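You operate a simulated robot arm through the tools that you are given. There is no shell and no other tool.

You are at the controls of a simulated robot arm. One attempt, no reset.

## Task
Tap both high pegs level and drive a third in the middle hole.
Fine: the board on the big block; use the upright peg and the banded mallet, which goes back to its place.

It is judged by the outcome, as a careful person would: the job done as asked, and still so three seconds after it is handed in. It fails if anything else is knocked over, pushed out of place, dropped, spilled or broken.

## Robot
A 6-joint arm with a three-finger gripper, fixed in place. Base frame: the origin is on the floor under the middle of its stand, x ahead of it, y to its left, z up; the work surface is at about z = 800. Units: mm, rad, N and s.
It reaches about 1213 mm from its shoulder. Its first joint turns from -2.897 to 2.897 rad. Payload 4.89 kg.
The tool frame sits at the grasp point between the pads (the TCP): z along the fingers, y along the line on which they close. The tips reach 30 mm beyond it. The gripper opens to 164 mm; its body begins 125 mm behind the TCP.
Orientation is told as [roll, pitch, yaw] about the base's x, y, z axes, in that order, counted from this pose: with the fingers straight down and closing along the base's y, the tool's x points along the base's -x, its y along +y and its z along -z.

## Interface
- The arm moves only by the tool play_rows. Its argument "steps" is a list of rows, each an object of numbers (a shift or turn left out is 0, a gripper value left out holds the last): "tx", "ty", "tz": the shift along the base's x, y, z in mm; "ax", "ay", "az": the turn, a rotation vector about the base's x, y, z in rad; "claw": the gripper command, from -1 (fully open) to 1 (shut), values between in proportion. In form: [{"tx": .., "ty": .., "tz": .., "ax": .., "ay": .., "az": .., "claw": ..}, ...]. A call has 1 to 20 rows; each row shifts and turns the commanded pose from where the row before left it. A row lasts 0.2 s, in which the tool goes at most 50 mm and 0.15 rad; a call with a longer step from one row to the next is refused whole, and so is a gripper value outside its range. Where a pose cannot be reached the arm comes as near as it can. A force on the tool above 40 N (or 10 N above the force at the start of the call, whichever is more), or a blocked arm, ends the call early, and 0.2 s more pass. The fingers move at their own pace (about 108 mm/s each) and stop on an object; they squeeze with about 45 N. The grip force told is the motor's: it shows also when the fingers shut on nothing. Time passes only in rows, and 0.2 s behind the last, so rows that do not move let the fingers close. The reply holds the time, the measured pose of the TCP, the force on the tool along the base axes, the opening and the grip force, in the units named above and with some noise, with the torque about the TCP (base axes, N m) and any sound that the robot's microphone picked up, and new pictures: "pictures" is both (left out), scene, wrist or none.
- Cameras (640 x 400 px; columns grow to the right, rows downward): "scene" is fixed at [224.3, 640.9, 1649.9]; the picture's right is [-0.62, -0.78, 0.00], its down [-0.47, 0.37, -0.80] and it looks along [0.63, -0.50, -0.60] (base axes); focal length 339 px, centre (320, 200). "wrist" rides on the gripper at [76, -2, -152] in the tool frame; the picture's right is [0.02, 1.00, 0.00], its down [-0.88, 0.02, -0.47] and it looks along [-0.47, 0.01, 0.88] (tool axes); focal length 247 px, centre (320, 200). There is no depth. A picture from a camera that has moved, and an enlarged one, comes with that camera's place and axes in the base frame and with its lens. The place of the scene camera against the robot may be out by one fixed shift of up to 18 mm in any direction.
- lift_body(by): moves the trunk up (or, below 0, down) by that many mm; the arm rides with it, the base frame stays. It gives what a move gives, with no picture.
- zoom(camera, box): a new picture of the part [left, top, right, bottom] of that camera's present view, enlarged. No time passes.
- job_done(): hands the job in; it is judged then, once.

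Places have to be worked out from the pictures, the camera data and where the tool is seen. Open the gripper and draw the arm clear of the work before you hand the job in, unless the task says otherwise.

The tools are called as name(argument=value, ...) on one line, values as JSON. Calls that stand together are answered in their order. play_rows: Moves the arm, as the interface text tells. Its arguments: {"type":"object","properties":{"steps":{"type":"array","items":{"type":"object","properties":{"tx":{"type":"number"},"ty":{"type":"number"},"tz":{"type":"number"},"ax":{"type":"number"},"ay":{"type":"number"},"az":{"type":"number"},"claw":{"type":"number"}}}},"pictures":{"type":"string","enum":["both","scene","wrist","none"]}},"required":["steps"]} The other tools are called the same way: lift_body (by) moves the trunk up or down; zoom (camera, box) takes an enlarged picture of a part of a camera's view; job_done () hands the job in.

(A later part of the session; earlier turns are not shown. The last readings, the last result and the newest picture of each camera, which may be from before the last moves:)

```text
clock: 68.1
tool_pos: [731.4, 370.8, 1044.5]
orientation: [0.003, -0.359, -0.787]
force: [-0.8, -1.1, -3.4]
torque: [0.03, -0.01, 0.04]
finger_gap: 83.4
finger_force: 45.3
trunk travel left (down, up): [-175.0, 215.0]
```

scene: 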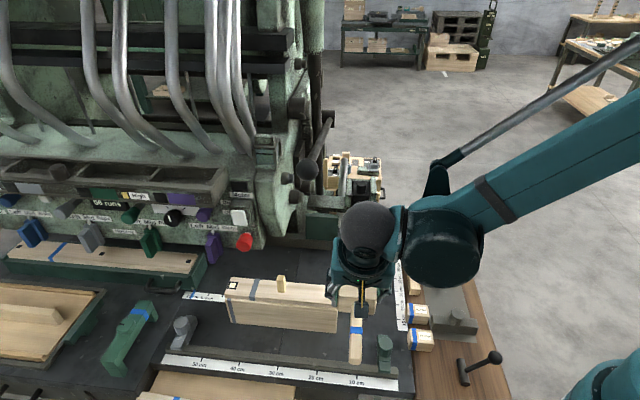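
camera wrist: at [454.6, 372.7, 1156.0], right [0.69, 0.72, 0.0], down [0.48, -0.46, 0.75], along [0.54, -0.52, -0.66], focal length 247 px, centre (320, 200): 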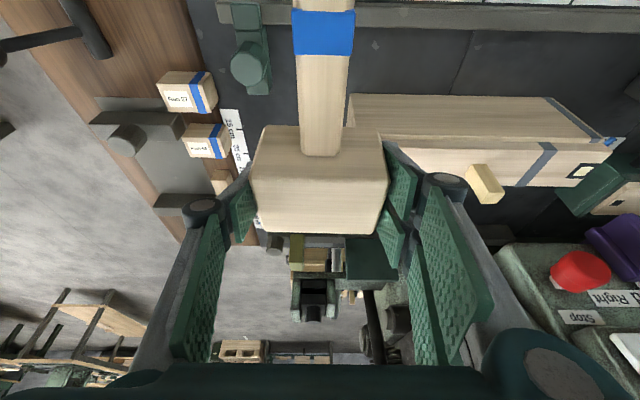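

Positioned at b≈135.6, n≈-3 above the peg. Now the quicker tap.

play_rows(steps=[{"tz": -12}, {"tz": -32}], pictures="none")

play_rows(steps=[{"tz": 12}, {"tz": 20}, {}], pictures="both")

zoom(camera="scene", box=[240, 240, 320, 310])

zoom(camera="wrist", box=[220, 100, 420, 260])

```text
clock: 68.8
tool_pos: [733.0, 370.2, 1007.4]
orientation: [0.004, -0.359, -0.787]
force: [-0.8, -0.2, 32.9]
torque: [-0.21, -0.13, 0.05]
finger_gap: 83.6
finger_force: 45.1
trunk travel left (down, up): [-175.0, 215.0]
stopped in row 2: the force on the tool passed its limit at 48 N (the readings are from after the stop); the commanded pose is now the measured one
```

```text
clock: 69.6
tool_pos: [733.3, 369.7, 1037.9]
orientation: [0.004, -0.36, -0.786]
force: [-0.7, 0.0, -3.4]
torque: [0.0, -0.05, 0.01]
finger_gap: 83.4
finger_force: 45.2
trunk travel left (down, up): [-175.0, 215.0]
camera wrist: at [643.5, 457.4, 1153.2], right [0.69, 0.72, 0.0], down [0.48, -0.45, 0.75], along [0.54, -0.52, -0.66], focal length 247 px, centre (320, 200)
```

scene: 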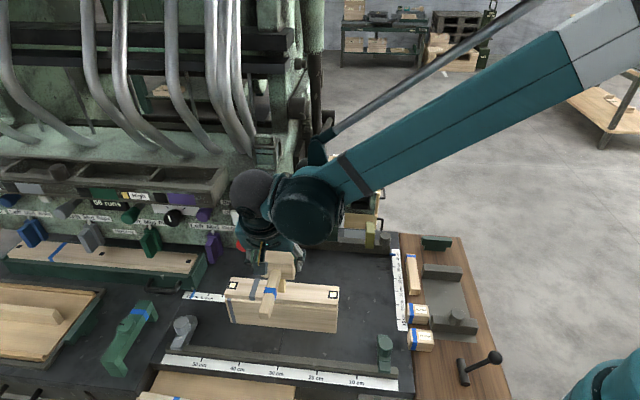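
wrist: 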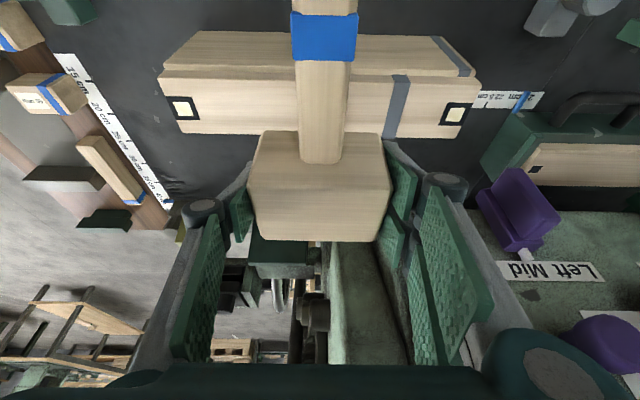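

```text
5.71 times, centred on (280, 275) of scene
camera zoom: at [224.3, 640.9, 1649.9], right [-0.62, -0.78, 0.0], down [-0.47, 0.37, -0.8], along [0.63, -0.5, -0.6], focal length 1935 px, centre (549, -229)
```

zoom: 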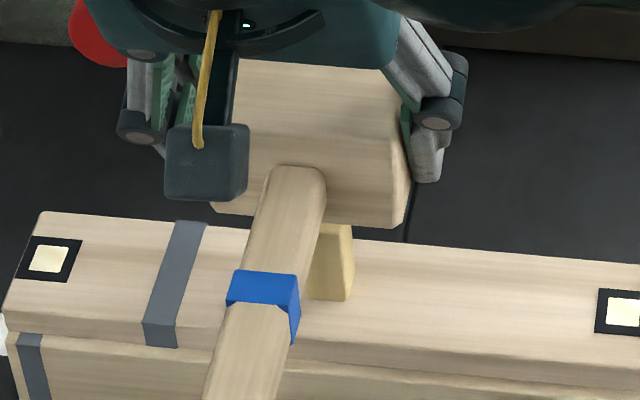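

```text
2.50 times, centred on (320, 180) of wrist
camera zoom: at [643.5, 457.4, 1153.2], right [0.69, 0.72, 0.0], down [0.48, -0.45, 0.75], along [0.54, -0.52, -0.66], focal length 617 px, centre (320, 250)
```

zoom: 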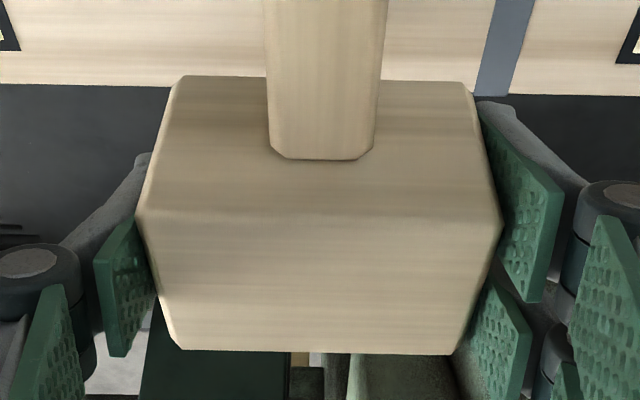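

The mallet just slides in the grip (about 23 mm now) while the peg stays put, so the peg most likely isn't sitting in the true opening yet. I'll first re-seat the mallet: go to the free area and yaw back +90° so that the fingers can straddle the board.

play_rows(steps=[{"tz": 22, "tx": -10, "ty": 10}, {"tx": -30, "ty": 30}, {"tx": -30, "ty": -30}, {"tx": -30, "ty": -30}, {"tx": -30, "ty": -30}, {"tx": -30, "ty": -30}, {"tx": -30, "ty": -30}, {}], pictures="none")

play_rows(steps=[{"az": 0.1428}, {"az": 0.1428}, {"az": 0.1428}, {"az": 0.1428}, {"az": 0.1428}, {"az": 0.1428}, {"az": 0.1428}, {"az": 0.1428}, {"az": 0.1428}, {"az": 0.1428}, {"az": 0.1428}, {}], pictures="both")

```text
clock: 71.4
tool_pos: [542.5, 258.9, 1058.5]
orientation: [0.004, -0.358, -0.787]
force: [-0.3, -0.4, -2.6]
torque: [0.06, -0.09, 0.05]
finger_gap: 83.2
finger_force: 44.5
trunk travel left (down, up): [-175.0, 215.0]
```

```text
clock: 74.0
tool_pos: [542.3, 259.2, 1058.9]
orientation: [0.004, -0.359, 0.787]
force: [0.8, 0.6, -3.0]
torque: [0.0, -0.02, 0.01]
finger_gap: 83.4
finger_force: 44.4
trunk travel left (down, up): [-175.0, 215.0]
camera wrist: at [456.2, 170.4, 1175.1], right [-0.72, 0.69, 0.0], down [0.45, 0.48, 0.75], along [0.52, 0.54, -0.66], focal length 247 px, centre (320, 200)
```

scene: 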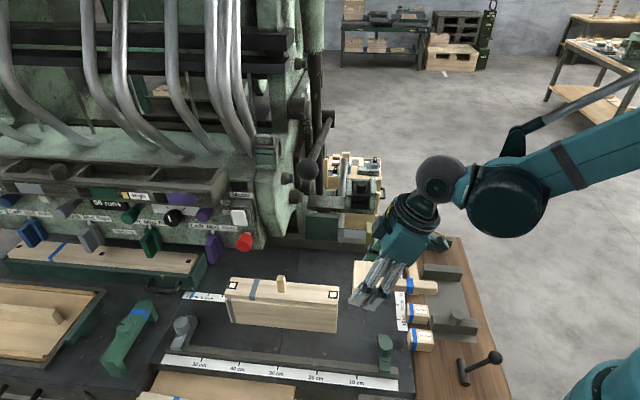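
wrist: 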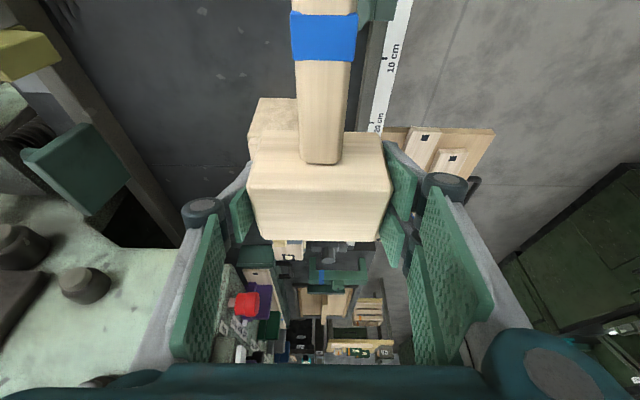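

Yawed back with the mallet's handle along the board. I'll carry the head over the empty stretch of board between the near and middle pegs, staying above it first.

play_rows(steps=[{"tx": 34.4, "ty": 14, "tz": -12}, {"tx": 34.4, "ty": 14, "tz": -12}, {"tx": 34.4, "ty": 14, "tz": -12}, {"tx": 34.5, "ty": 14, "tz": -12}, {}], pictures="both")

zoom(camera="scene", box=[240, 220, 380, 330])

```text
clock: 75.2
tool_pos: [681.7, 316.9, 1010.4]
orientation: [0.002, -0.359, 0.785]
force: [0.7, 0.0, -3.6]
torque: [0.03, 0.06, 0.0]
finger_gap: 83.5
finger_force: 45.0
trunk travel left (down, up): [-175.0, 215.0]
camera wrist: at [595.2, 227.4, 1126.4], right [-0.72, 0.69, 0.0], down [0.45, 0.48, 0.75], along [0.52, 0.54, -0.66], focal length 247 px, centre (320, 200)
```

scene: 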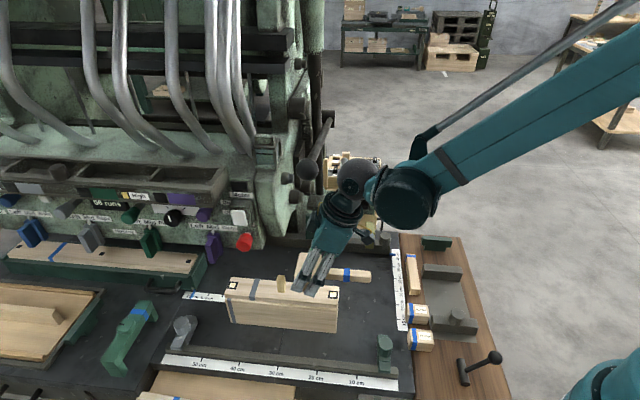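
wrist: 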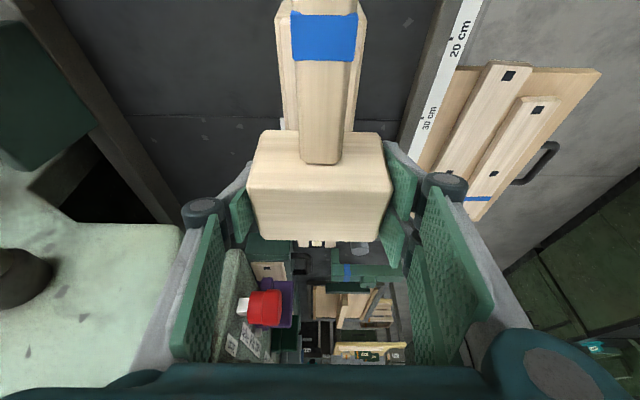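

```text
3.64 times, centred on (310, 275) of scene
camera zoom: at [224.3, 640.9, 1649.9], right [-0.62, -0.78, 0.0], down [-0.47, 0.37, -0.8], along [0.63, -0.5, -0.6], focal length 1231 px, centre (356, -73)
```

zoom: 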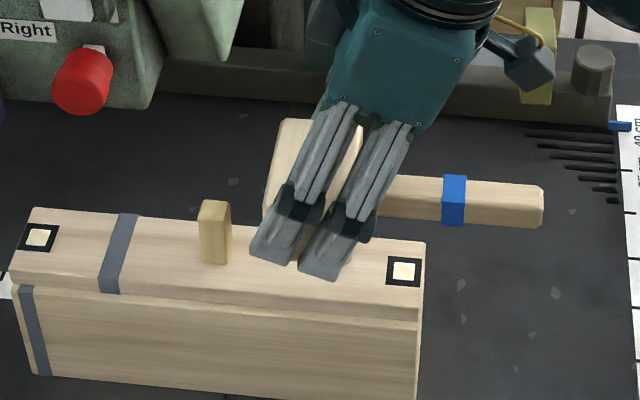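

The head is above the free part of the board, with fingers straddling it. I'll lower until the head rests on the board, watching the force.

play_rows(steps=[{"tz": -20}, {"tz": -18}, {"tz": -8}, {}], pictures="none")

play_rows(steps=[{"tz": -3}, {"tz": -2}, {}], pictures="both")

```text
clock: 76.2
tool_pos: [680.9, 315.8, 964.7]
orientation: [0.003, -0.358, 0.783]
force: [0.7, -0.3, -3.9]
torque: [-0.04, -0.03, 0.0]
finger_gap: 83.5
finger_force: 44.7
trunk travel left (down, up): [-175.0, 215.0]
```

```text
clock: 77.0
tool_pos: [680.8, 314.9, 959.8]
orientation: [0.004, -0.36, 0.784]
force: [0.8, 0.3, -3.8]
torque: [0.04, 0.0, 0.01]
finger_gap: 83.4
finger_force: 44.9
trunk travel left (down, up): [-175.0, 215.0]
camera wrist: at [593.7, 226.8, 1076.4], right [-0.72, 0.69, 0.0], down [0.45, 0.48, 0.75], along [0.52, 0.54, -0.66], focal length 247 px, centre (320, 200)
```

scene: 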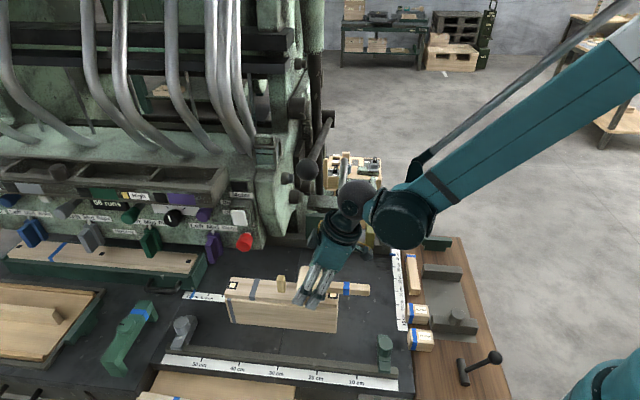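
wrist: 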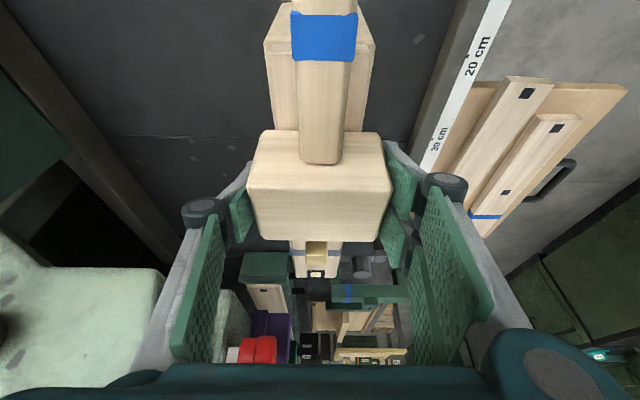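

No contact yet at z≈960. I'll go on down in 2 mm steps.

play_rows(steps=[{"tz": -2}, {"tz": -1.5}, {}], pictures="none")

play_rows(steps=[{"tz": -1.5}, {"tz": -1}, {}], pictures="none")

```text
clock: 77.8
tool_pos: [680.9, 316.6, 958.8]
orientation: [0.002, -0.362, 0.783]
force: [6.4, 3.5, 34.2]
torque: [0.39, -1.32, -0.07]
finger_gap: 83.8
finger_force: 45.2
trunk travel left (down, up): [-175.0, 215.0]
```

```text
clock: 78.6
tool_pos: [680.6, 316.3, 956.0]
orientation: [0.004, -0.361, 0.785]
force: [0.5, 1.6, 43.8]
torque: [0.03, -0.08, 0.0]
finger_gap: 83.6
finger_force: 44.3
trunk travel left (down, up): [-175.0, 215.0]
```

Contact: the head rests on the board (force 35–44 N). I'll ease up a little to nearly unload it, then look.

play_rows(steps=[{"tz": 1.5}, {}], pictures="none")

play_rows(steps=[{"tz": 1}, {}], pictures="both")

zoom(camera="scene", box=[250, 240, 380, 330])

```text
clock: 79.2
tool_pos: [679.4, 315.3, 955.4]
orientation: [0.003, -0.359, 0.785]
force: [-4.6, -0.6, 11.1]
torque: [0.29, -0.16, 0.1]
finger_gap: 83.4
finger_force: 45.2
trunk travel left (down, up): [-175.0, 215.0]
```

```text
clock: 79.8
tool_pos: [680.4, 315.3, 957.1]
orientation: [0.003, -0.36, 0.784]
force: [-0.5, -0.6, -3.2]
torque: [0.04, -0.05, -0.03]
finger_gap: 83.7
finger_force: 45.6
trunk travel left (down, up): [-175.0, 215.0]
camera wrist: at [593.5, 226.8, 1072.6], right [-0.72, 0.69, 0.0], down [0.45, 0.48, 0.75], along [0.52, 0.54, -0.66], focal length 247 px, centre (320, 200)
```

scene: 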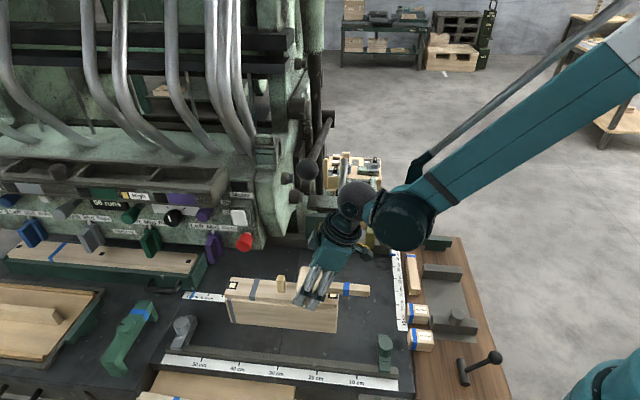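
wrist: 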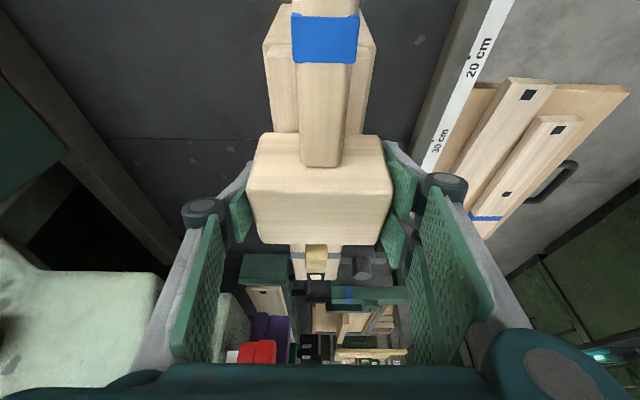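

```text
4.44 times, centred on (315, 285) of scene
camera zoom: at [224.3, 640.9, 1649.9], right [-0.62, -0.78, 0.0], down [-0.47, 0.37, -0.8], along [0.63, -0.5, -0.6], focal length 1505 px, centre (342, -178)
```

zoom: 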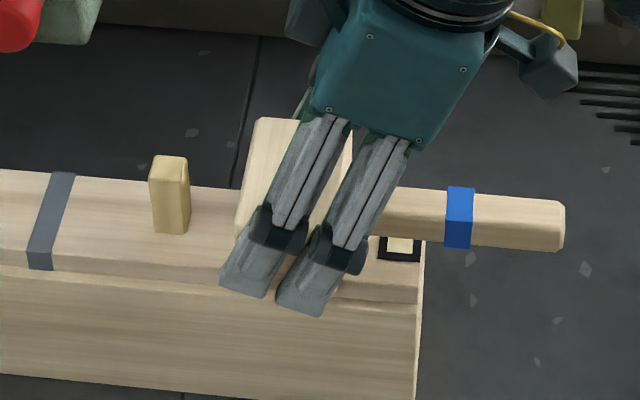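

It's now hanging a hair above the board. I'll lower just under 1 mm so that it touches, then open the fingers to let the head sit on the board.

play_rows(steps=[{"tz": -0.8}, {}, {"claw": 0.0}, {"claw": -0.17}, {"claw": -0.17}], pictures="both")

zoom(camera="wrist", box=[220, 100, 420, 260])

```text
clock: 81.0
tool_pos: [681.0, 316.0, 956.8]
orientation: [0.004, -0.358, 0.783]
force: [0.5, 0.9, 0.3]
torque: [0.01, 0.04, 0.02]
finger_gap: 96.1
finger_force: 0.0
trunk travel left (down, up): [-175.0, 215.0]
camera wrist: at [593.3, 226.7, 1072.0], right [-0.72, 0.69, 0.0], down [0.45, 0.48, 0.75], along [0.52, 0.54, -0.66], focal length 247 px, centre (320, 200)
```

scene: 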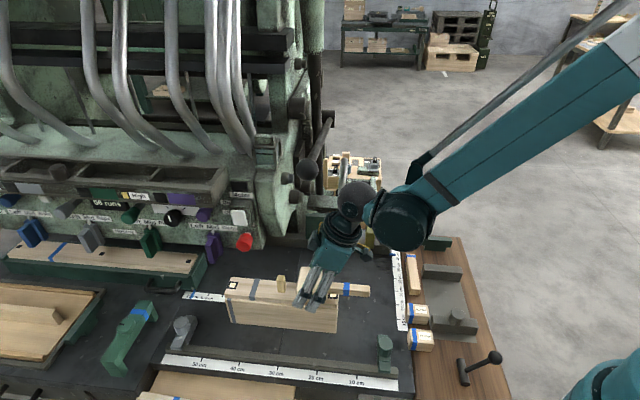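
wrist: 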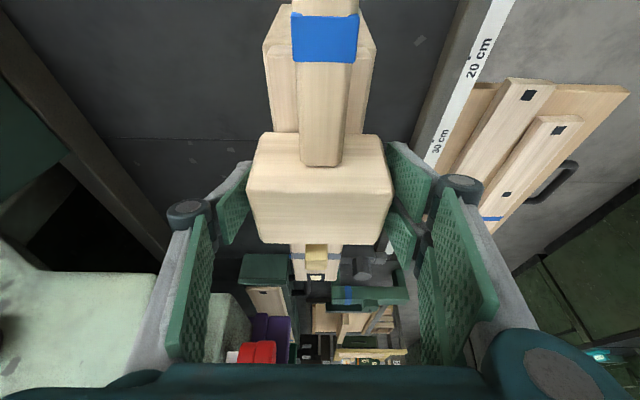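

```text
2.50 times, centred on (320, 180) of wrist
camera zoom: at [593.3, 226.7, 1072.0], right [-0.72, 0.69, 0.0], down [0.45, 0.48, 0.75], along [0.52, 0.54, -0.66], focal length 617 px, centre (320, 250)
```

zoom: 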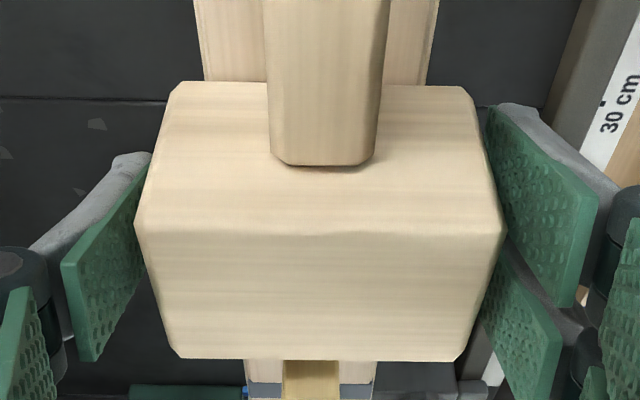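

The mallet rests stably on the board. I'll raise the open fingers 20 mm for a proper, higher grip on the head and take hold again.

play_rows(steps=[{"tz": 10}, {"tz": 10}, {"claw": 0.3}, {"claw": 0.3}, {"claw": 0.3}], pictures="wrist")

```text
clock: 82.2
tool_pos: [680.5, 315.4, 976.6]
orientation: [0.004, -0.36, 0.784]
force: [-0.2, -0.2, 4.0]
torque: [0.04, 0.11, 0.0]
finger_gap: 83.4
finger_force: 45.1
trunk travel left (down, up): [-175.0, 215.0]
camera wrist: at [593.3, 225.9, 1092.0], right [-0.72, 0.69, 0.0], down [0.45, 0.48, 0.75], along [0.52, 0.54, -0.66], focal length 247 px, centre (320, 200)
```

wrist: 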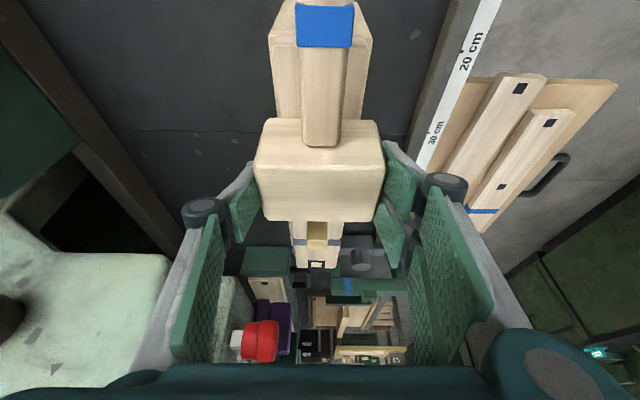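

Good grip again, like the original one. I'll park the mallet a bit further along the board, toward its near end, so that I can work on the standing peg with a free gripper.

play_rows(steps=[{"tz": 5}, {"tz": 4}, {"tx": -16, "ty": -16}, {"tx": -16, "ty": -16}, {"tz": -4}, {"tz": -3}, {}], pictures="none")

play_rows(steps=[{"tz": -1}, {"tz": -0.7}, {}], pictures="none")

```text
clock: 83.8
tool_pos: [649.0, 283.7, 978.5]
orientation: [0.002, -0.359, 0.783]
force: [0.8, 0.4, -3.2]
torque: [0.06, 0.02, -0.01]
finger_gap: 83.4
finger_force: 44.9
trunk travel left (down, up): [-175.0, 215.0]
```

```text
clock: 84.6
tool_pos: [649.2, 284.0, 976.5]
orientation: [0.004, -0.36, 0.785]
force: [-0.3, -0.2, -4.4]
torque: [0.0, 0.03, 0.04]
finger_gap: 83.5
finger_force: 44.5
trunk travel left (down, up): [-175.0, 215.0]
```

Still hanging by its weight; a bit lower.

play_rows(steps=[{"tz": -0.7}, {}], pictures="none")

play_rows(steps=[{"tz": -0.6}, {}], pictures="none")

```text
clock: 85.2
tool_pos: [650.1, 284.1, 976.3]
orientation: [0.003, -0.359, 0.783]
force: [0.7, 0.3, 7.8]
torque: [0.04, 0.0, -0.02]
finger_gap: 83.6
finger_force: 45.2
trunk travel left (down, up): [-175.0, 215.0]
```

```text
clock: 85.8
tool_pos: [648.3, 284.6, 976.6]
orientation: [0.002, -0.361, 0.782]
force: [4.4, 1.1, 27.1]
torque: [0.01, -0.14, -0.04]
finger_gap: 83.5
finger_force: 44.9
trunk travel left (down, up): [-175.0, 215.0]
```

The head is pressing on the board; I'll relieve it slightly and open the fingers to leave the mallet parked there, then rise straight up.

play_rows(steps=[{"tz": 0.8}, {"claw": 0.0}, {"claw": -0.17}, {"claw": -0.17}, {"tz": 15}, {"tz": 30}, {"tz": 25}, {}], pictures="both")

zoom(camera="scene", box=[220, 240, 380, 340])

```text
clock: 87.6
tool_pos: [649.9, 285.5, 1045.6]
orientation: [0.004, -0.358, 0.783]
force: [-0.2, 0.9, -0.2]
torque: [0.01, -0.04, -0.01]
finger_gap: 96.0
finger_force: 0.0
trunk travel left (down, up): [-175.0, 215.0]
camera wrist: at [561.1, 194.9, 1161.1], right [-0.72, 0.69, -0.01], down [0.45, 0.48, 0.75], along [0.52, 0.54, -0.66], focal length 247 px, centre (320, 200)
```

scene: 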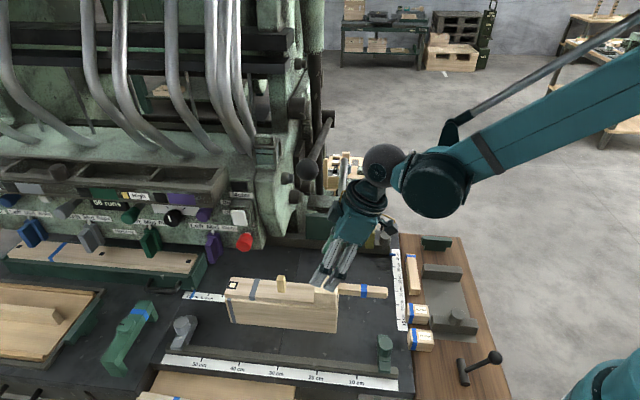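
wrist: 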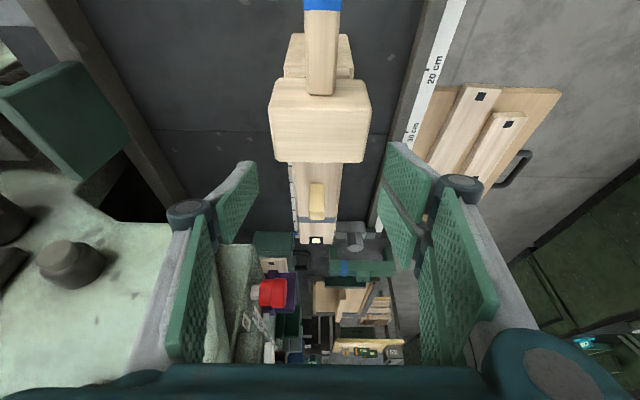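

```text
4.00 times, centred on (300, 290) of scene
camera zoom: at [224.3, 640.9, 1649.9], right [-0.62, -0.78, 0.0], down [-0.47, 0.37, -0.8], along [0.63, -0.5, -0.6], focal length 1355 px, centre (400, -160)
```

zoom: 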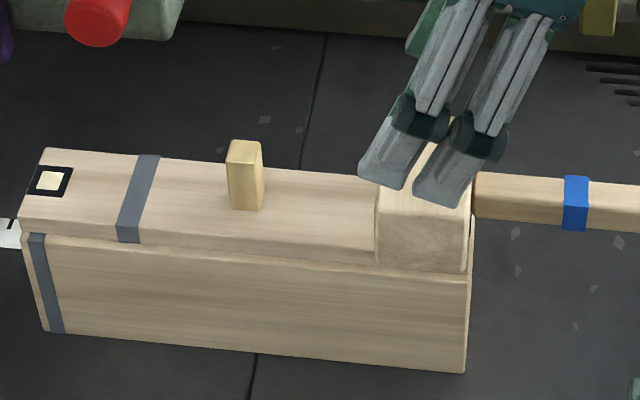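

The mallet is parked stably on the near end of the board. Now I'll swing the empty gripper to the robot side and yaw back to -45° with a small lean, to take hold of the standing peg again.

play_rows(steps=[{"tx": -7, "ty": 35.4, "claw": 0.4}, {"tx": -7, "ty": 35.4}, {"tx": -7, "ty": 35.4}, {"az": -0.1428}, {"az": -0.1428}, {"az": -0.1428}, {"az": -0.1428}, {"az": -0.1428}, {"az": -0.1428}, {"az": -0.1428}, {"az": -0.1428}, {"az": -0.1428}, {"az": -0.1428}, {"az": -0.1428}, {"ax": 0.056, "ay": 0.056}, {"ax": 0.056, "ay": 0.056}, {}], pictures="both")

```text
clock: 91.2
tool_pos: [628.7, 389.8, 1046.9]
orientation: [0.004, -0.199, -0.786]
force: [0.9, -0.7, -0.7]
torque: [0.05, 0.0, 0.01]
finger_gap: 49.3
finger_force: 0.0
trunk travel left (down, up): [-175.0, 215.0]
camera wrist: at [552.1, 463.4, 1180.0], right [0.69, 0.72, 0.0], down [0.56, -0.53, 0.64], along [0.46, -0.44, -0.77], focal length 247 px, centre (320, 200)
```

scene: 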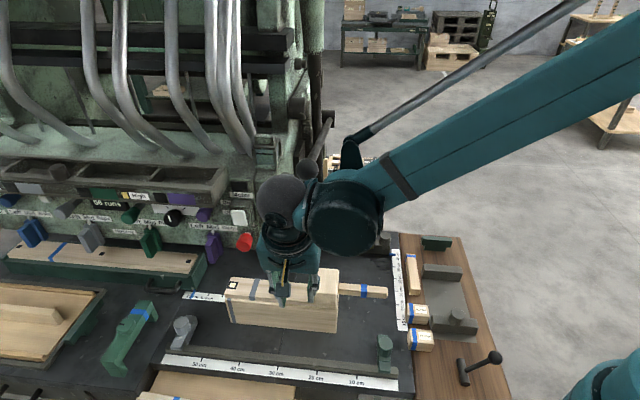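
wrist: 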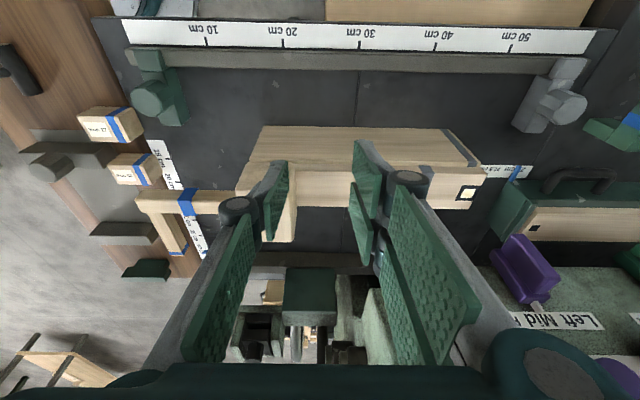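

Now I'll move in toward the peg, stopping short on the robot side to check alignment.

play_rows(steps=[{"tx": 26, "ty": 2.6, "tz": -8}, {"tx": 26, "ty": 2.6, "tz": -8}, {"tx": 25, "ty": 2.6, "tz": -8}, {}], pictures="wrist")

zoom(camera="wrist", box=[260, 120, 388, 220])

```text
clock: 92.2
tool_pos: [705.9, 398.2, 1020.7]
orientation: [0.003, -0.2, -0.787]
force: [0.3, -0.1, 0.5]
torque: [-0.04, 0.06, -0.01]
finger_gap: 49.3
finger_force: 0.3
trunk travel left (down, up): [-175.0, 215.0]
camera wrist: at [629.9, 471.6, 1154.6], right [0.69, 0.72, 0.0], down [0.56, -0.53, 0.64], along [0.46, -0.44, -0.77], focal length 247 px, centre (320, 200)
```

wrist: 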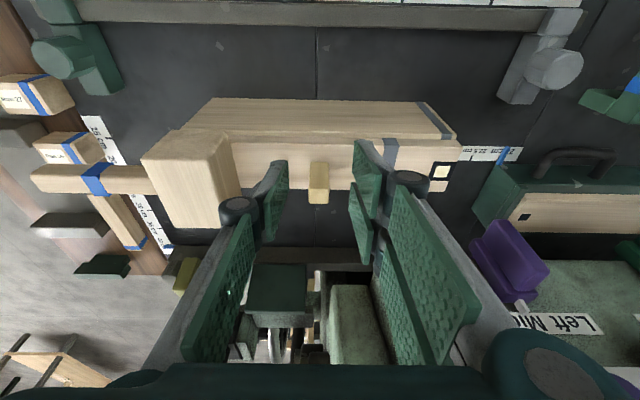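

```text
4.00 times, centred on (324, 170) of wrist
camera zoom: at [629.9, 471.6, 1154.6], right [0.69, 0.72, 0.0], down [0.56, -0.53, 0.64], along [0.46, -0.44, -0.77], focal length 988 px, centre (304, 320)
```

zoom: 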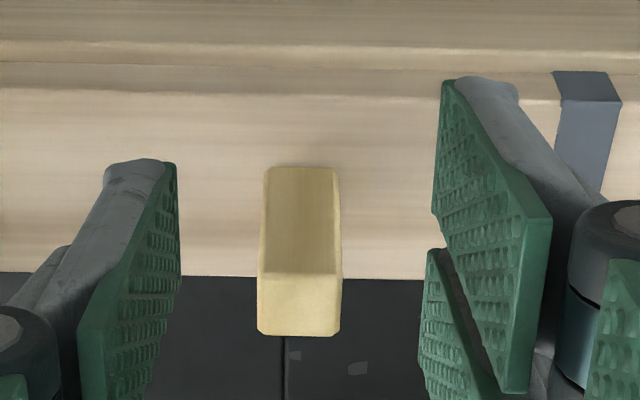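

The peg stands right ahead, aligned. I'll move over it, descend around it and grip it.

play_rows(steps=[{"tx": 14.6, "ty": -15.2}, {"tx": 14.5, "ty": -15.1}, {"tz": -20}, {"tz": -20}, {"tz": -12}, {"claw": 0.8}, {"claw": 0.8}, {}], pictures="both")

zoom(camera="wrist", box=[256, 110, 384, 210])

```text
clock: 94.0
tool_pos: [733.7, 367.0, 969.3]
orientation: [0.003, -0.203, -0.788]
force: [-0.5, 0.7, 0.2]
torque: [0.04, -0.02, -0.03]
finger_gap: 18.3
finger_force: 45.2
trunk travel left (down, up): [-175.0, 215.0]
camera wrist: at [658.1, 441.0, 1103.6], right [0.69, 0.72, 0.0], down [0.56, -0.53, 0.64], along [0.46, -0.44, -0.77], focal length 247 px, centre (320, 200)
```

scene: 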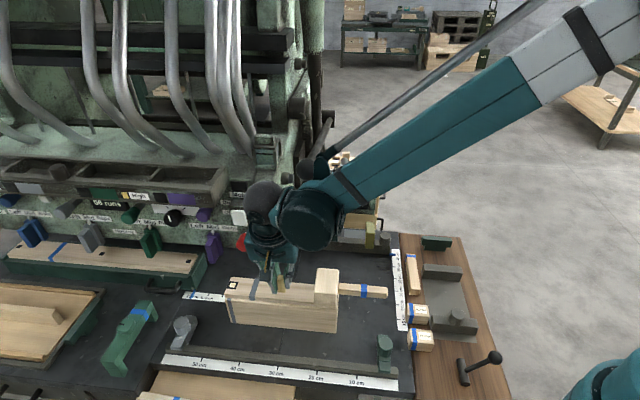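
wrist: 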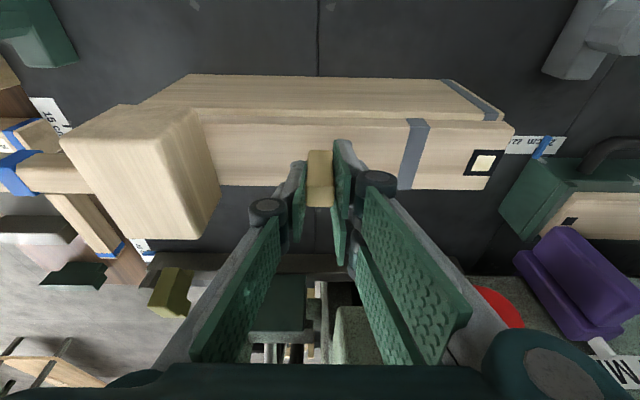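

```text
4.00 times, centred on (320, 160) of wrist
camera zoom: at [658.1, 441.0, 1103.6], right [0.69, 0.72, 0.0], down [0.56, -0.53, 0.64], along [0.46, -0.44, -0.77], focal length 988 px, centre (320, 360)
```

zoom: 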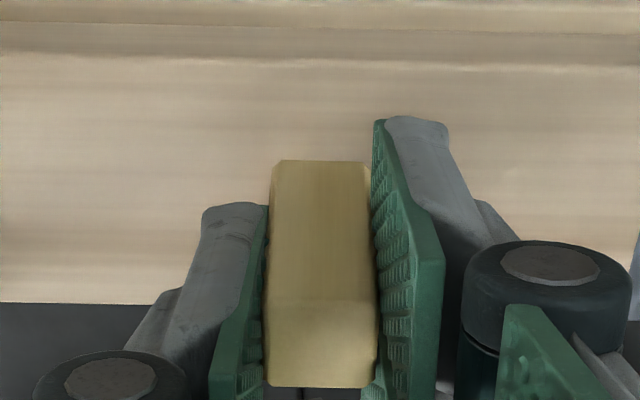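

Peg gripped. I'll put on a light downward load and probe sideways in small steps, reading the forces, to feel for the opening.

play_rows(steps=[{"tz": -1.2}, {}], pictures="none")

play_rows(steps=[{"tx": 1.0, "ty": 1.0}, {}], pictures="none")

play_rows(steps=[{"tx": -1.0, "ty": -1.0}, {"tx": -1.0, "ty": -1.0}, {}], pictures="none")

```text
clock: 94.6
tool_pos: [735.7, 366.2, 968.3]
orientation: [0.004, -0.2, -0.789]
force: [1.0, 0.9, 7.0]
torque: [-0.01, -0.02, 0.01]
finger_gap: 18.6
finger_force: 44.9
trunk travel left (down, up): [-175.0, 215.0]
```

```text
clock: 95.2
tool_pos: [734.7, 367.4, 967.9]
orientation: [0.004, -0.201, -0.788]
force: [-1.5, -2.3, 6.6]
torque: [-0.07, 0.05, 0.0]
finger_gap: 18.4
finger_force: 45.1
trunk travel left (down, up): [-175.0, 215.0]
```

```text
clock: 96.0
tool_pos: [732.0, 367.2, 969.4]
orientation: [0.004, -0.202, -0.787]
force: [1.8, 1.9, 6.7]
torque: [0.09, -0.06, 0.01]
finger_gap: 18.1
finger_force: 45.2
trunk travel left (down, up): [-175.0, 215.0]
```

It slides freely with ordinary friction, so it isn't in an opening yet. I'll sweep a small grid of ±3 mm around this point under the same light load, checking for a loss of load.

play_rows(steps=[{"tx": 1.0, "ty": -1.0}, {"tx": 0.5, "ty": 0.5}, {"tx": 0.5, "ty": 0.5}, {"tx": 0.5, "ty": 0.5}, {"tx": 0.5, "ty": 0.5}, {}], pictures="none")

play_rows(steps=[{"tx": -1.0, "ty": 1.0}, {"tx": -1.0, "ty": 1.0}, {"tx": -0.5, "ty": -0.5}, {"tx": -0.5, "ty": -0.5}, {"tx": -0.5, "ty": -0.5}, {"tx": -0.5, "ty": -0.5}, {}], pictures="none")

play_rows(steps=[{"tx": -1.0, "ty": 1.0}, {"tx": 0.7, "ty": 0.7}, {"tx": 0.7, "ty": 0.7}, {"tx": 0.7, "ty": 0.7}, {}], pictures="none")

```text
clock: 97.4
tool_pos: [735.2, 366.7, 967.7]
orientation: [0.003, -0.199, -0.788]
force: [-0.7, -1.2, 4.2]
torque: [-0.05, 0.02, -0.01]
finger_gap: 18.5
finger_force: 44.8
trunk travel left (down, up): [-175.0, 215.0]
```

```text
clock: 99.0
tool_pos: [732.3, 368.0, 968.6]
orientation: [0.004, -0.2, -0.787]
force: [0.6, 1.4, 4.1]
torque: [0.07, -0.05, 0.02]
finger_gap: 18.2
finger_force: 45.2
trunk travel left (down, up): [-175.0, 215.0]
```

```text
clock: 100.2
tool_pos: [733.1, 370.5, 967.7]
orientation: [0.004, -0.201, -0.786]
force: [-0.2, -0.8, 2.0]
torque: [0.02, 0.04, 0.02]
finger_gap: 18.4
finger_force: 44.3
trunk travel left (down, up): [-175.0, 215.0]
```

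No drop anywhere within about ±2 mm. I'll lift the peg, back off toward the robot side and take a close look at the hole itself and at the peg's lower end.

play_rows(steps=[{"tz": 10}, {"tz": 25}, {"tx": -25, "ty": 25}, {"tx": -28, "ty": 28}, {"tx": -28, "ty": 28}, {}], pictures="both")

zoom(camera="wrist", box=[300, 215, 340, 240])

zoom(camera="scene", box=[264, 270, 304, 300])

```text
clock: 101.6
tool_pos: [652.2, 452.7, 1003.2]
orientation: [0.001, -0.2, -0.788]
force: [-0.3, 0.3, -0.1]
torque: [0.0, -0.01, -0.03]
finger_gap: 18.4
finger_force: 44.9
trunk travel left (down, up): [-175.0, 215.0]
camera wrist: at [576.0, 525.4, 1137.1], right [0.69, 0.72, 0.0], down [0.56, -0.53, 0.64], along [0.46, -0.44, -0.77], focal length 247 px, centre (320, 200)
```

scene: 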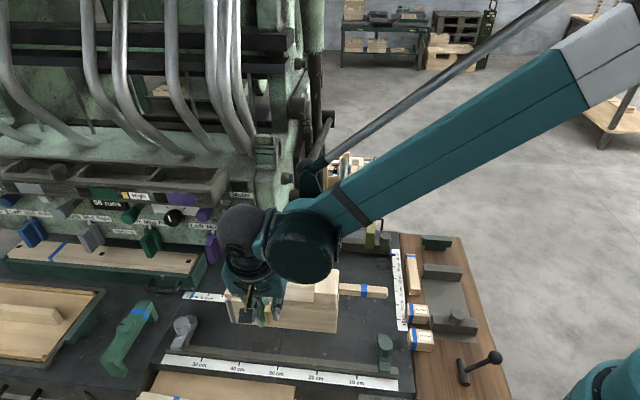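
wrist: 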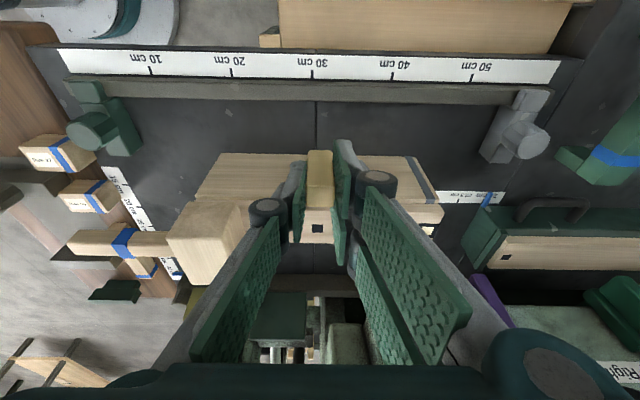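

```text
16.00 times, centred on (320, 228) of wrist
camera zoom: at [576.0, 525.4, 1137.1], right [0.69, 0.72, 0.0], down [0.56, -0.53, 0.64], along [0.46, -0.44, -0.77], focal length 3952 px, centre (320, -240)
```

zoom: 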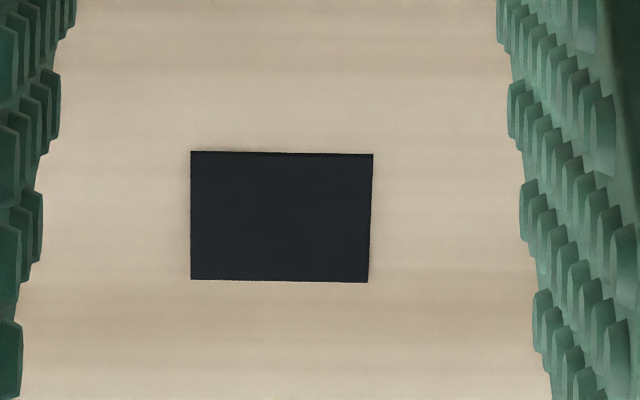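

```text
13.33 times, centred on (284, 285) of scene
camera zoom: at [224.3, 640.9, 1649.9], right [-0.62, -0.78, 0.0], down [-0.47, 0.37, -0.8], along [0.63, -0.5, -0.6], focal length 4515 px, centre (800, -933)
```

zoom: 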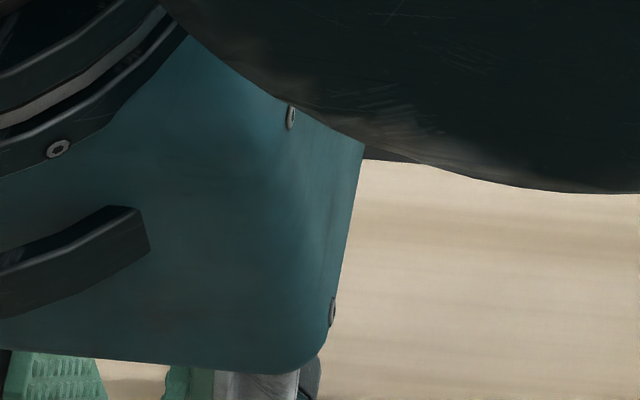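

The hole is a 14 mm dark square flush with the surface, aligned with where the peg stood. I'll look at the peg's lower end from the scene camera.

zoom(camera="scene", box=[250, 290, 298, 330])

zoom(camera="wrist", box=[295, 140, 343, 220])

```text
10.00 times, centred on (274, 310) of scene
camera zoom: at [224.3, 640.9, 1649.9], right [-0.62, -0.78, 0.0], down [-0.47, 0.37, -0.8], along [0.63, -0.5, -0.6], focal length 3386 px, centre (780, -900)
```

zoom: 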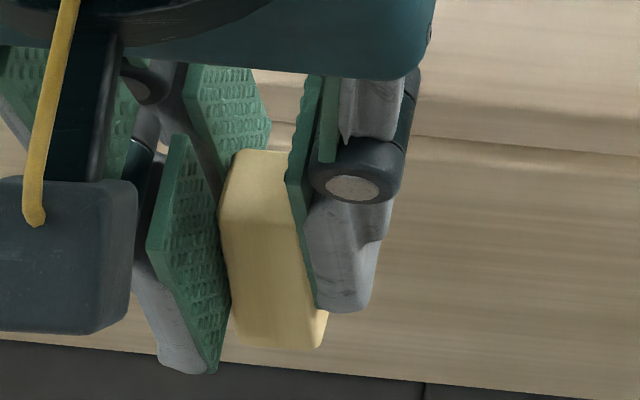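

```text
5.00 times, centred on (319, 180) of wrist
camera zoom: at [576.0, 525.4, 1137.1], right [0.69, 0.72, 0.0], down [0.56, -0.53, 0.64], along [0.46, -0.44, -0.77], focal length 1235 px, centre (325, 300)
```

zoom: 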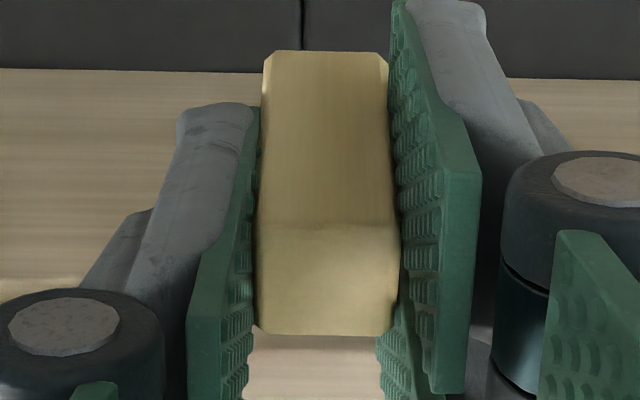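

The peg is a plain 19 mm block with small chamfers. Measured in this view, the hole lies about 0.5 mm and 117 mm from the peg, so I'll go back to that exact spot and press lightly, for a finer search around it.

play_rows(steps=[{"tx": 27.4, "ty": -27.6}, {"tx": 27.4, "ty": -27.6}, {"tx": 27.4, "ty": -27.7}, {}, {"tz": -20}, {"tz": -12}, {"tz": -2}, {}], pictures="none")

play_rows(steps=[{"tz": -1}, {"tz": -0.8}, {}], pictures="none")

```text
clock: 103.4
tool_pos: [736.0, 368.6, 969.3]
orientation: [0.003, -0.201, -0.787]
force: [-0.4, -1.2, 3.2]
torque: [0.01, -0.03, -0.02]
finger_gap: 18.0
finger_force: 44.9
trunk travel left (down, up): [-175.0, 215.0]
```

```text
clock: 104.2
tool_pos: [733.9, 369.5, 968.4]
orientation: [0.004, -0.2, -0.787]
force: [-0.9, -2.1, 10.7]
torque: [-0.03, -0.04, 0.0]
finger_gap: 18.3
finger_force: 44.9
trunk travel left (down, up): [-175.0, 215.0]
```

Load is about 11 N. I'll raster ±1.2 mm in 0.4 mm lines under this load.

play_rows(steps=[{"tx": -1.7}, {"tx": 0.566, "ty": 0.566}, {"tx": 0.566, "ty": 0.566}, {"tx": 0.566, "ty": 0.566}, {"tx": 0.283, "ty": -0.283}, {"tx": -0.566, "ty": -0.566}, {"tx": -0.566, "ty": -0.566}, {"tx": -0.566, "ty": -0.566}, {"tx": 0.283, "ty": -0.283}, {"tx": 0.566, "ty": 0.566}, {"tx": 0.566, "ty": 0.566}, {"tx": 0.566, "ty": 0.566}, {"tx": 0.283, "ty": -0.283}, {"tx": -0.566, "ty": -0.566}, {"tx": -0.566, "ty": -0.566}, {"tx": -0.566, "ty": -0.566}, {}], pictures="none")

play_rows(steps=[{"tz": -0.5, "tx": 0.283, "ty": -0.283}, {"tx": 0.566, "ty": 0.566}, {"tx": 0.566, "ty": 0.566}, {"tx": 0.566, "ty": 0.566}, {"tx": 0.283, "ty": -0.283}, {"tx": -0.566, "ty": -0.566}, {"tx": -0.566, "ty": -0.566}, {"tx": -0.566, "ty": -0.566}, {"tx": 0.283, "ty": -0.283}, {"tx": 0.566, "ty": 0.566}, {"tx": 0.566, "ty": 0.566}, {"tx": 0.566, "ty": 0.566}, {}], pictures="none")

```text
clock: 107.8
tool_pos: [734.0, 367.1, 969.0]
orientation: [0.004, -0.2, -0.787]
force: [2.0, 1.6, 8.6]
torque: [0.06, -0.13, 0.02]
finger_gap: 18.3
finger_force: 45.2
trunk travel left (down, up): [-175.0, 215.0]
```

```text
clock: 110.6
tool_pos: [736.3, 367.2, 968.2]
orientation: [0.002, -0.201, -0.787]
force: [-2.9, -4.0, 11.2]
torque: [-0.16, 0.06, 0.0]
finger_gap: 18.2
finger_force: 45.1
trunk travel left (down, up): [-175.0, 215.0]
```

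No opening found, the surface is flat there, so the peg must simply be driven down by a firmer blow than I've given. I'll set the peg back centred on the hole, unload and release it.

play_rows(steps=[{"tx": -0.85}, {"tx": -0.85}, {"tz": 1.2}, {"tz": 0.8}, {}], pictures="none")

```text
clock: 111.8
tool_pos: [733.9, 368.2, 969.2]
orientation: [0.003, -0.202, -0.787]
force: [0.6, 0.3, 0.2]
torque: [0.0, 0.0, 0.0]
finger_gap: 18.3
finger_force: 45.4
trunk travel left (down, up): [-175.0, 215.0]
```

The peg is unloaded. I'll release it and, before fetching the mallet, test with the closed fingertips whether a firmer press on its top makes it start at all.

play_rows(steps=[{"claw": 0.7}, {"claw": 0.55}, {"claw": 0.45}, {"tz": 20, "tx": -3, "ty": 3}, {"tz": 30, "tx": -4, "ty": 4}, {"tz": 15, "tx": -2, "ty": 2, "claw": 1.0}, {"claw": 1.0}, {"claw": 1.0}], pictures="both")

zoom(camera="scene", box=[240, 250, 320, 310])

```text
clock: 113.6
tool_pos: [726.1, 376.5, 1034.3]
orientation: [0.004, -0.2, -0.788]
force: [0.3, 0.3, -0.8]
torque: [-0.02, -0.01, 0.02]
finger_gap: 0.0
finger_force: 44.7
trunk travel left (down, up): [-175.0, 215.0]
camera wrist: at [650.0, 451.4, 1168.4], right [0.69, 0.72, 0.0], down [0.56, -0.53, 0.64], along [0.46, -0.44, -0.77], focal length 247 px, centre (320, 200)
```

scene: 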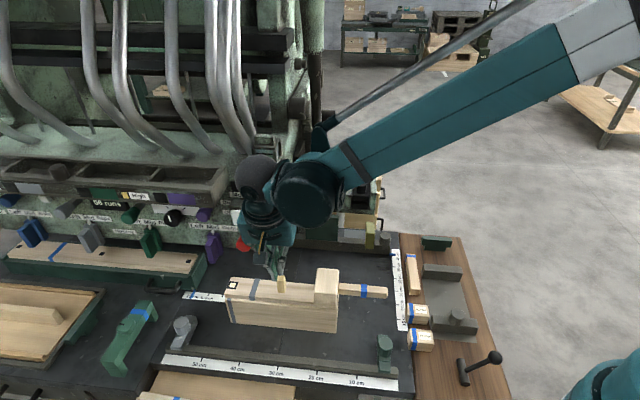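
wrist: 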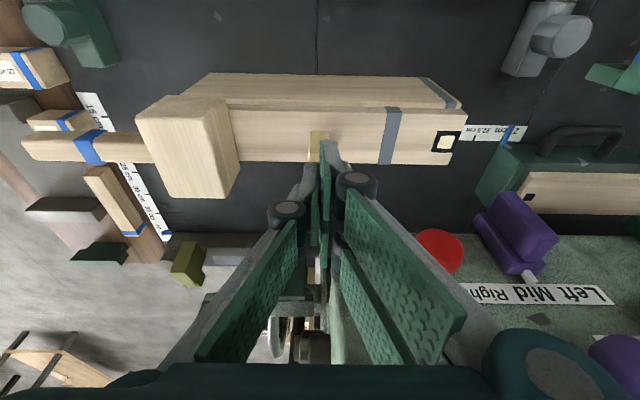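

```text
6.67 times, centred on (280, 280) of scene
camera zoom: at [224.3, 640.9, 1649.9], right [-0.62, -0.78, 0.0], down [-0.47, 0.37, -0.8], along [0.63, -0.5, -0.6], focal length 2258 px, centre (587, -333)
```

zoom: 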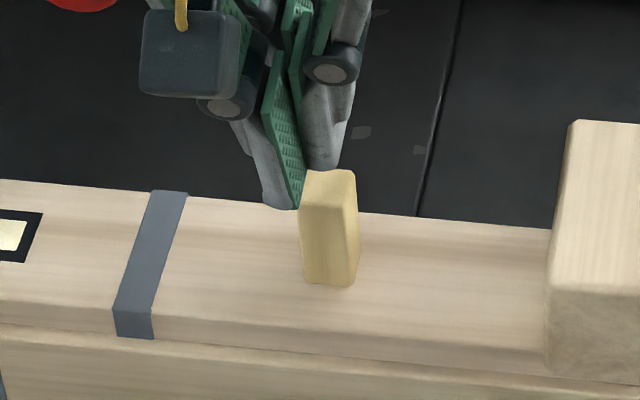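

The peg stands and the closed fingertips are above it. I'll give it one firm press from the fingertips as a test, at moderate speed.

play_rows(steps=[{"tz": -12, "tx": 2.8, "ty": -2.8}, {"tz": -14}, {"tz": -20}], pictures="none")

play_rows(steps=[{"tz": 10}, {"tz": 20}, {}], pictures="both")

zoom(camera="scene", box=[240, 250, 320, 310])

```text
clock: 114.3
tool_pos: [728.9, 375.9, 998.6]
orientation: [0.004, -0.203, -0.788]
force: [-2.8, 1.6, 28.8]
torque: [0.18, 0.04, 0.02]
finger_gap: 5.9
finger_force: 45.0
trunk travel left (down, up): [-175.0, 215.0]
stopped in row 3: the force on the tool passed its limit at 71 N (the readings are from after the stop); the commanded pose is now the measured one
```

```text
clock: 115.1
tool_pos: [729.8, 376.1, 1027.0]
orientation: [0.003, -0.201, -0.787]
force: [-0.4, 0.6, 0.6]
torque: [0.0, -0.01, 0.02]
finger_gap: 0.2
finger_force: 45.3
trunk travel left (down, up): [-175.0, 215.0]
camera wrist: at [653.2, 449.2, 1161.4], right [0.69, 0.72, 0.0], down [0.56, -0.53, 0.64], along [0.46, -0.44, -0.77], focal length 247 px, centre (320, 200)
```

scene: 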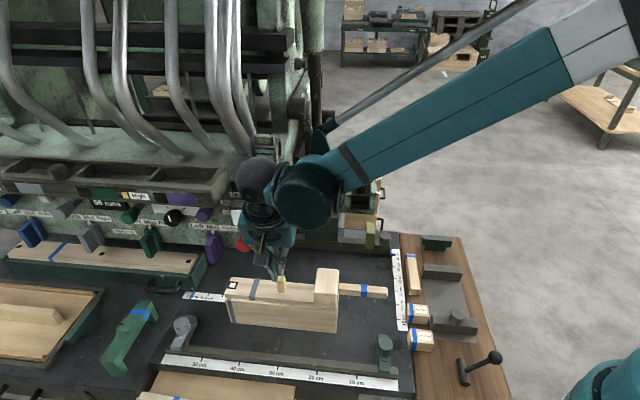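
wrist: 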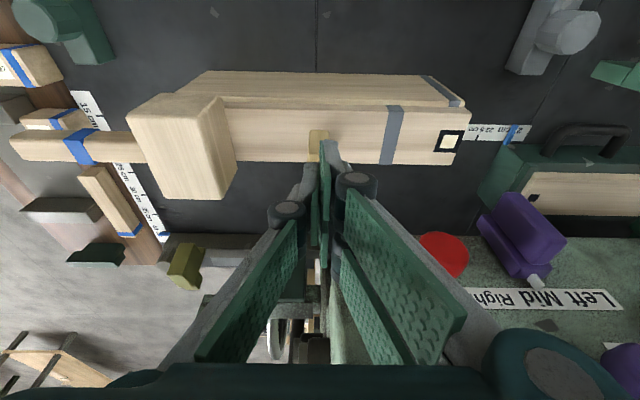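

```text
6.67 times, centred on (280, 280) of scene
camera zoom: at [224.3, 640.9, 1649.9], right [-0.62, -0.78, 0.0], down [-0.47, 0.37, -0.8], along [0.63, -0.5, -0.6], focal length 2258 px, centre (587, -333)
```

zoom: 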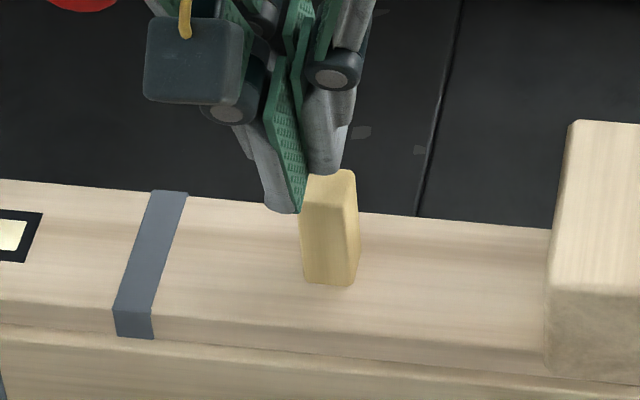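

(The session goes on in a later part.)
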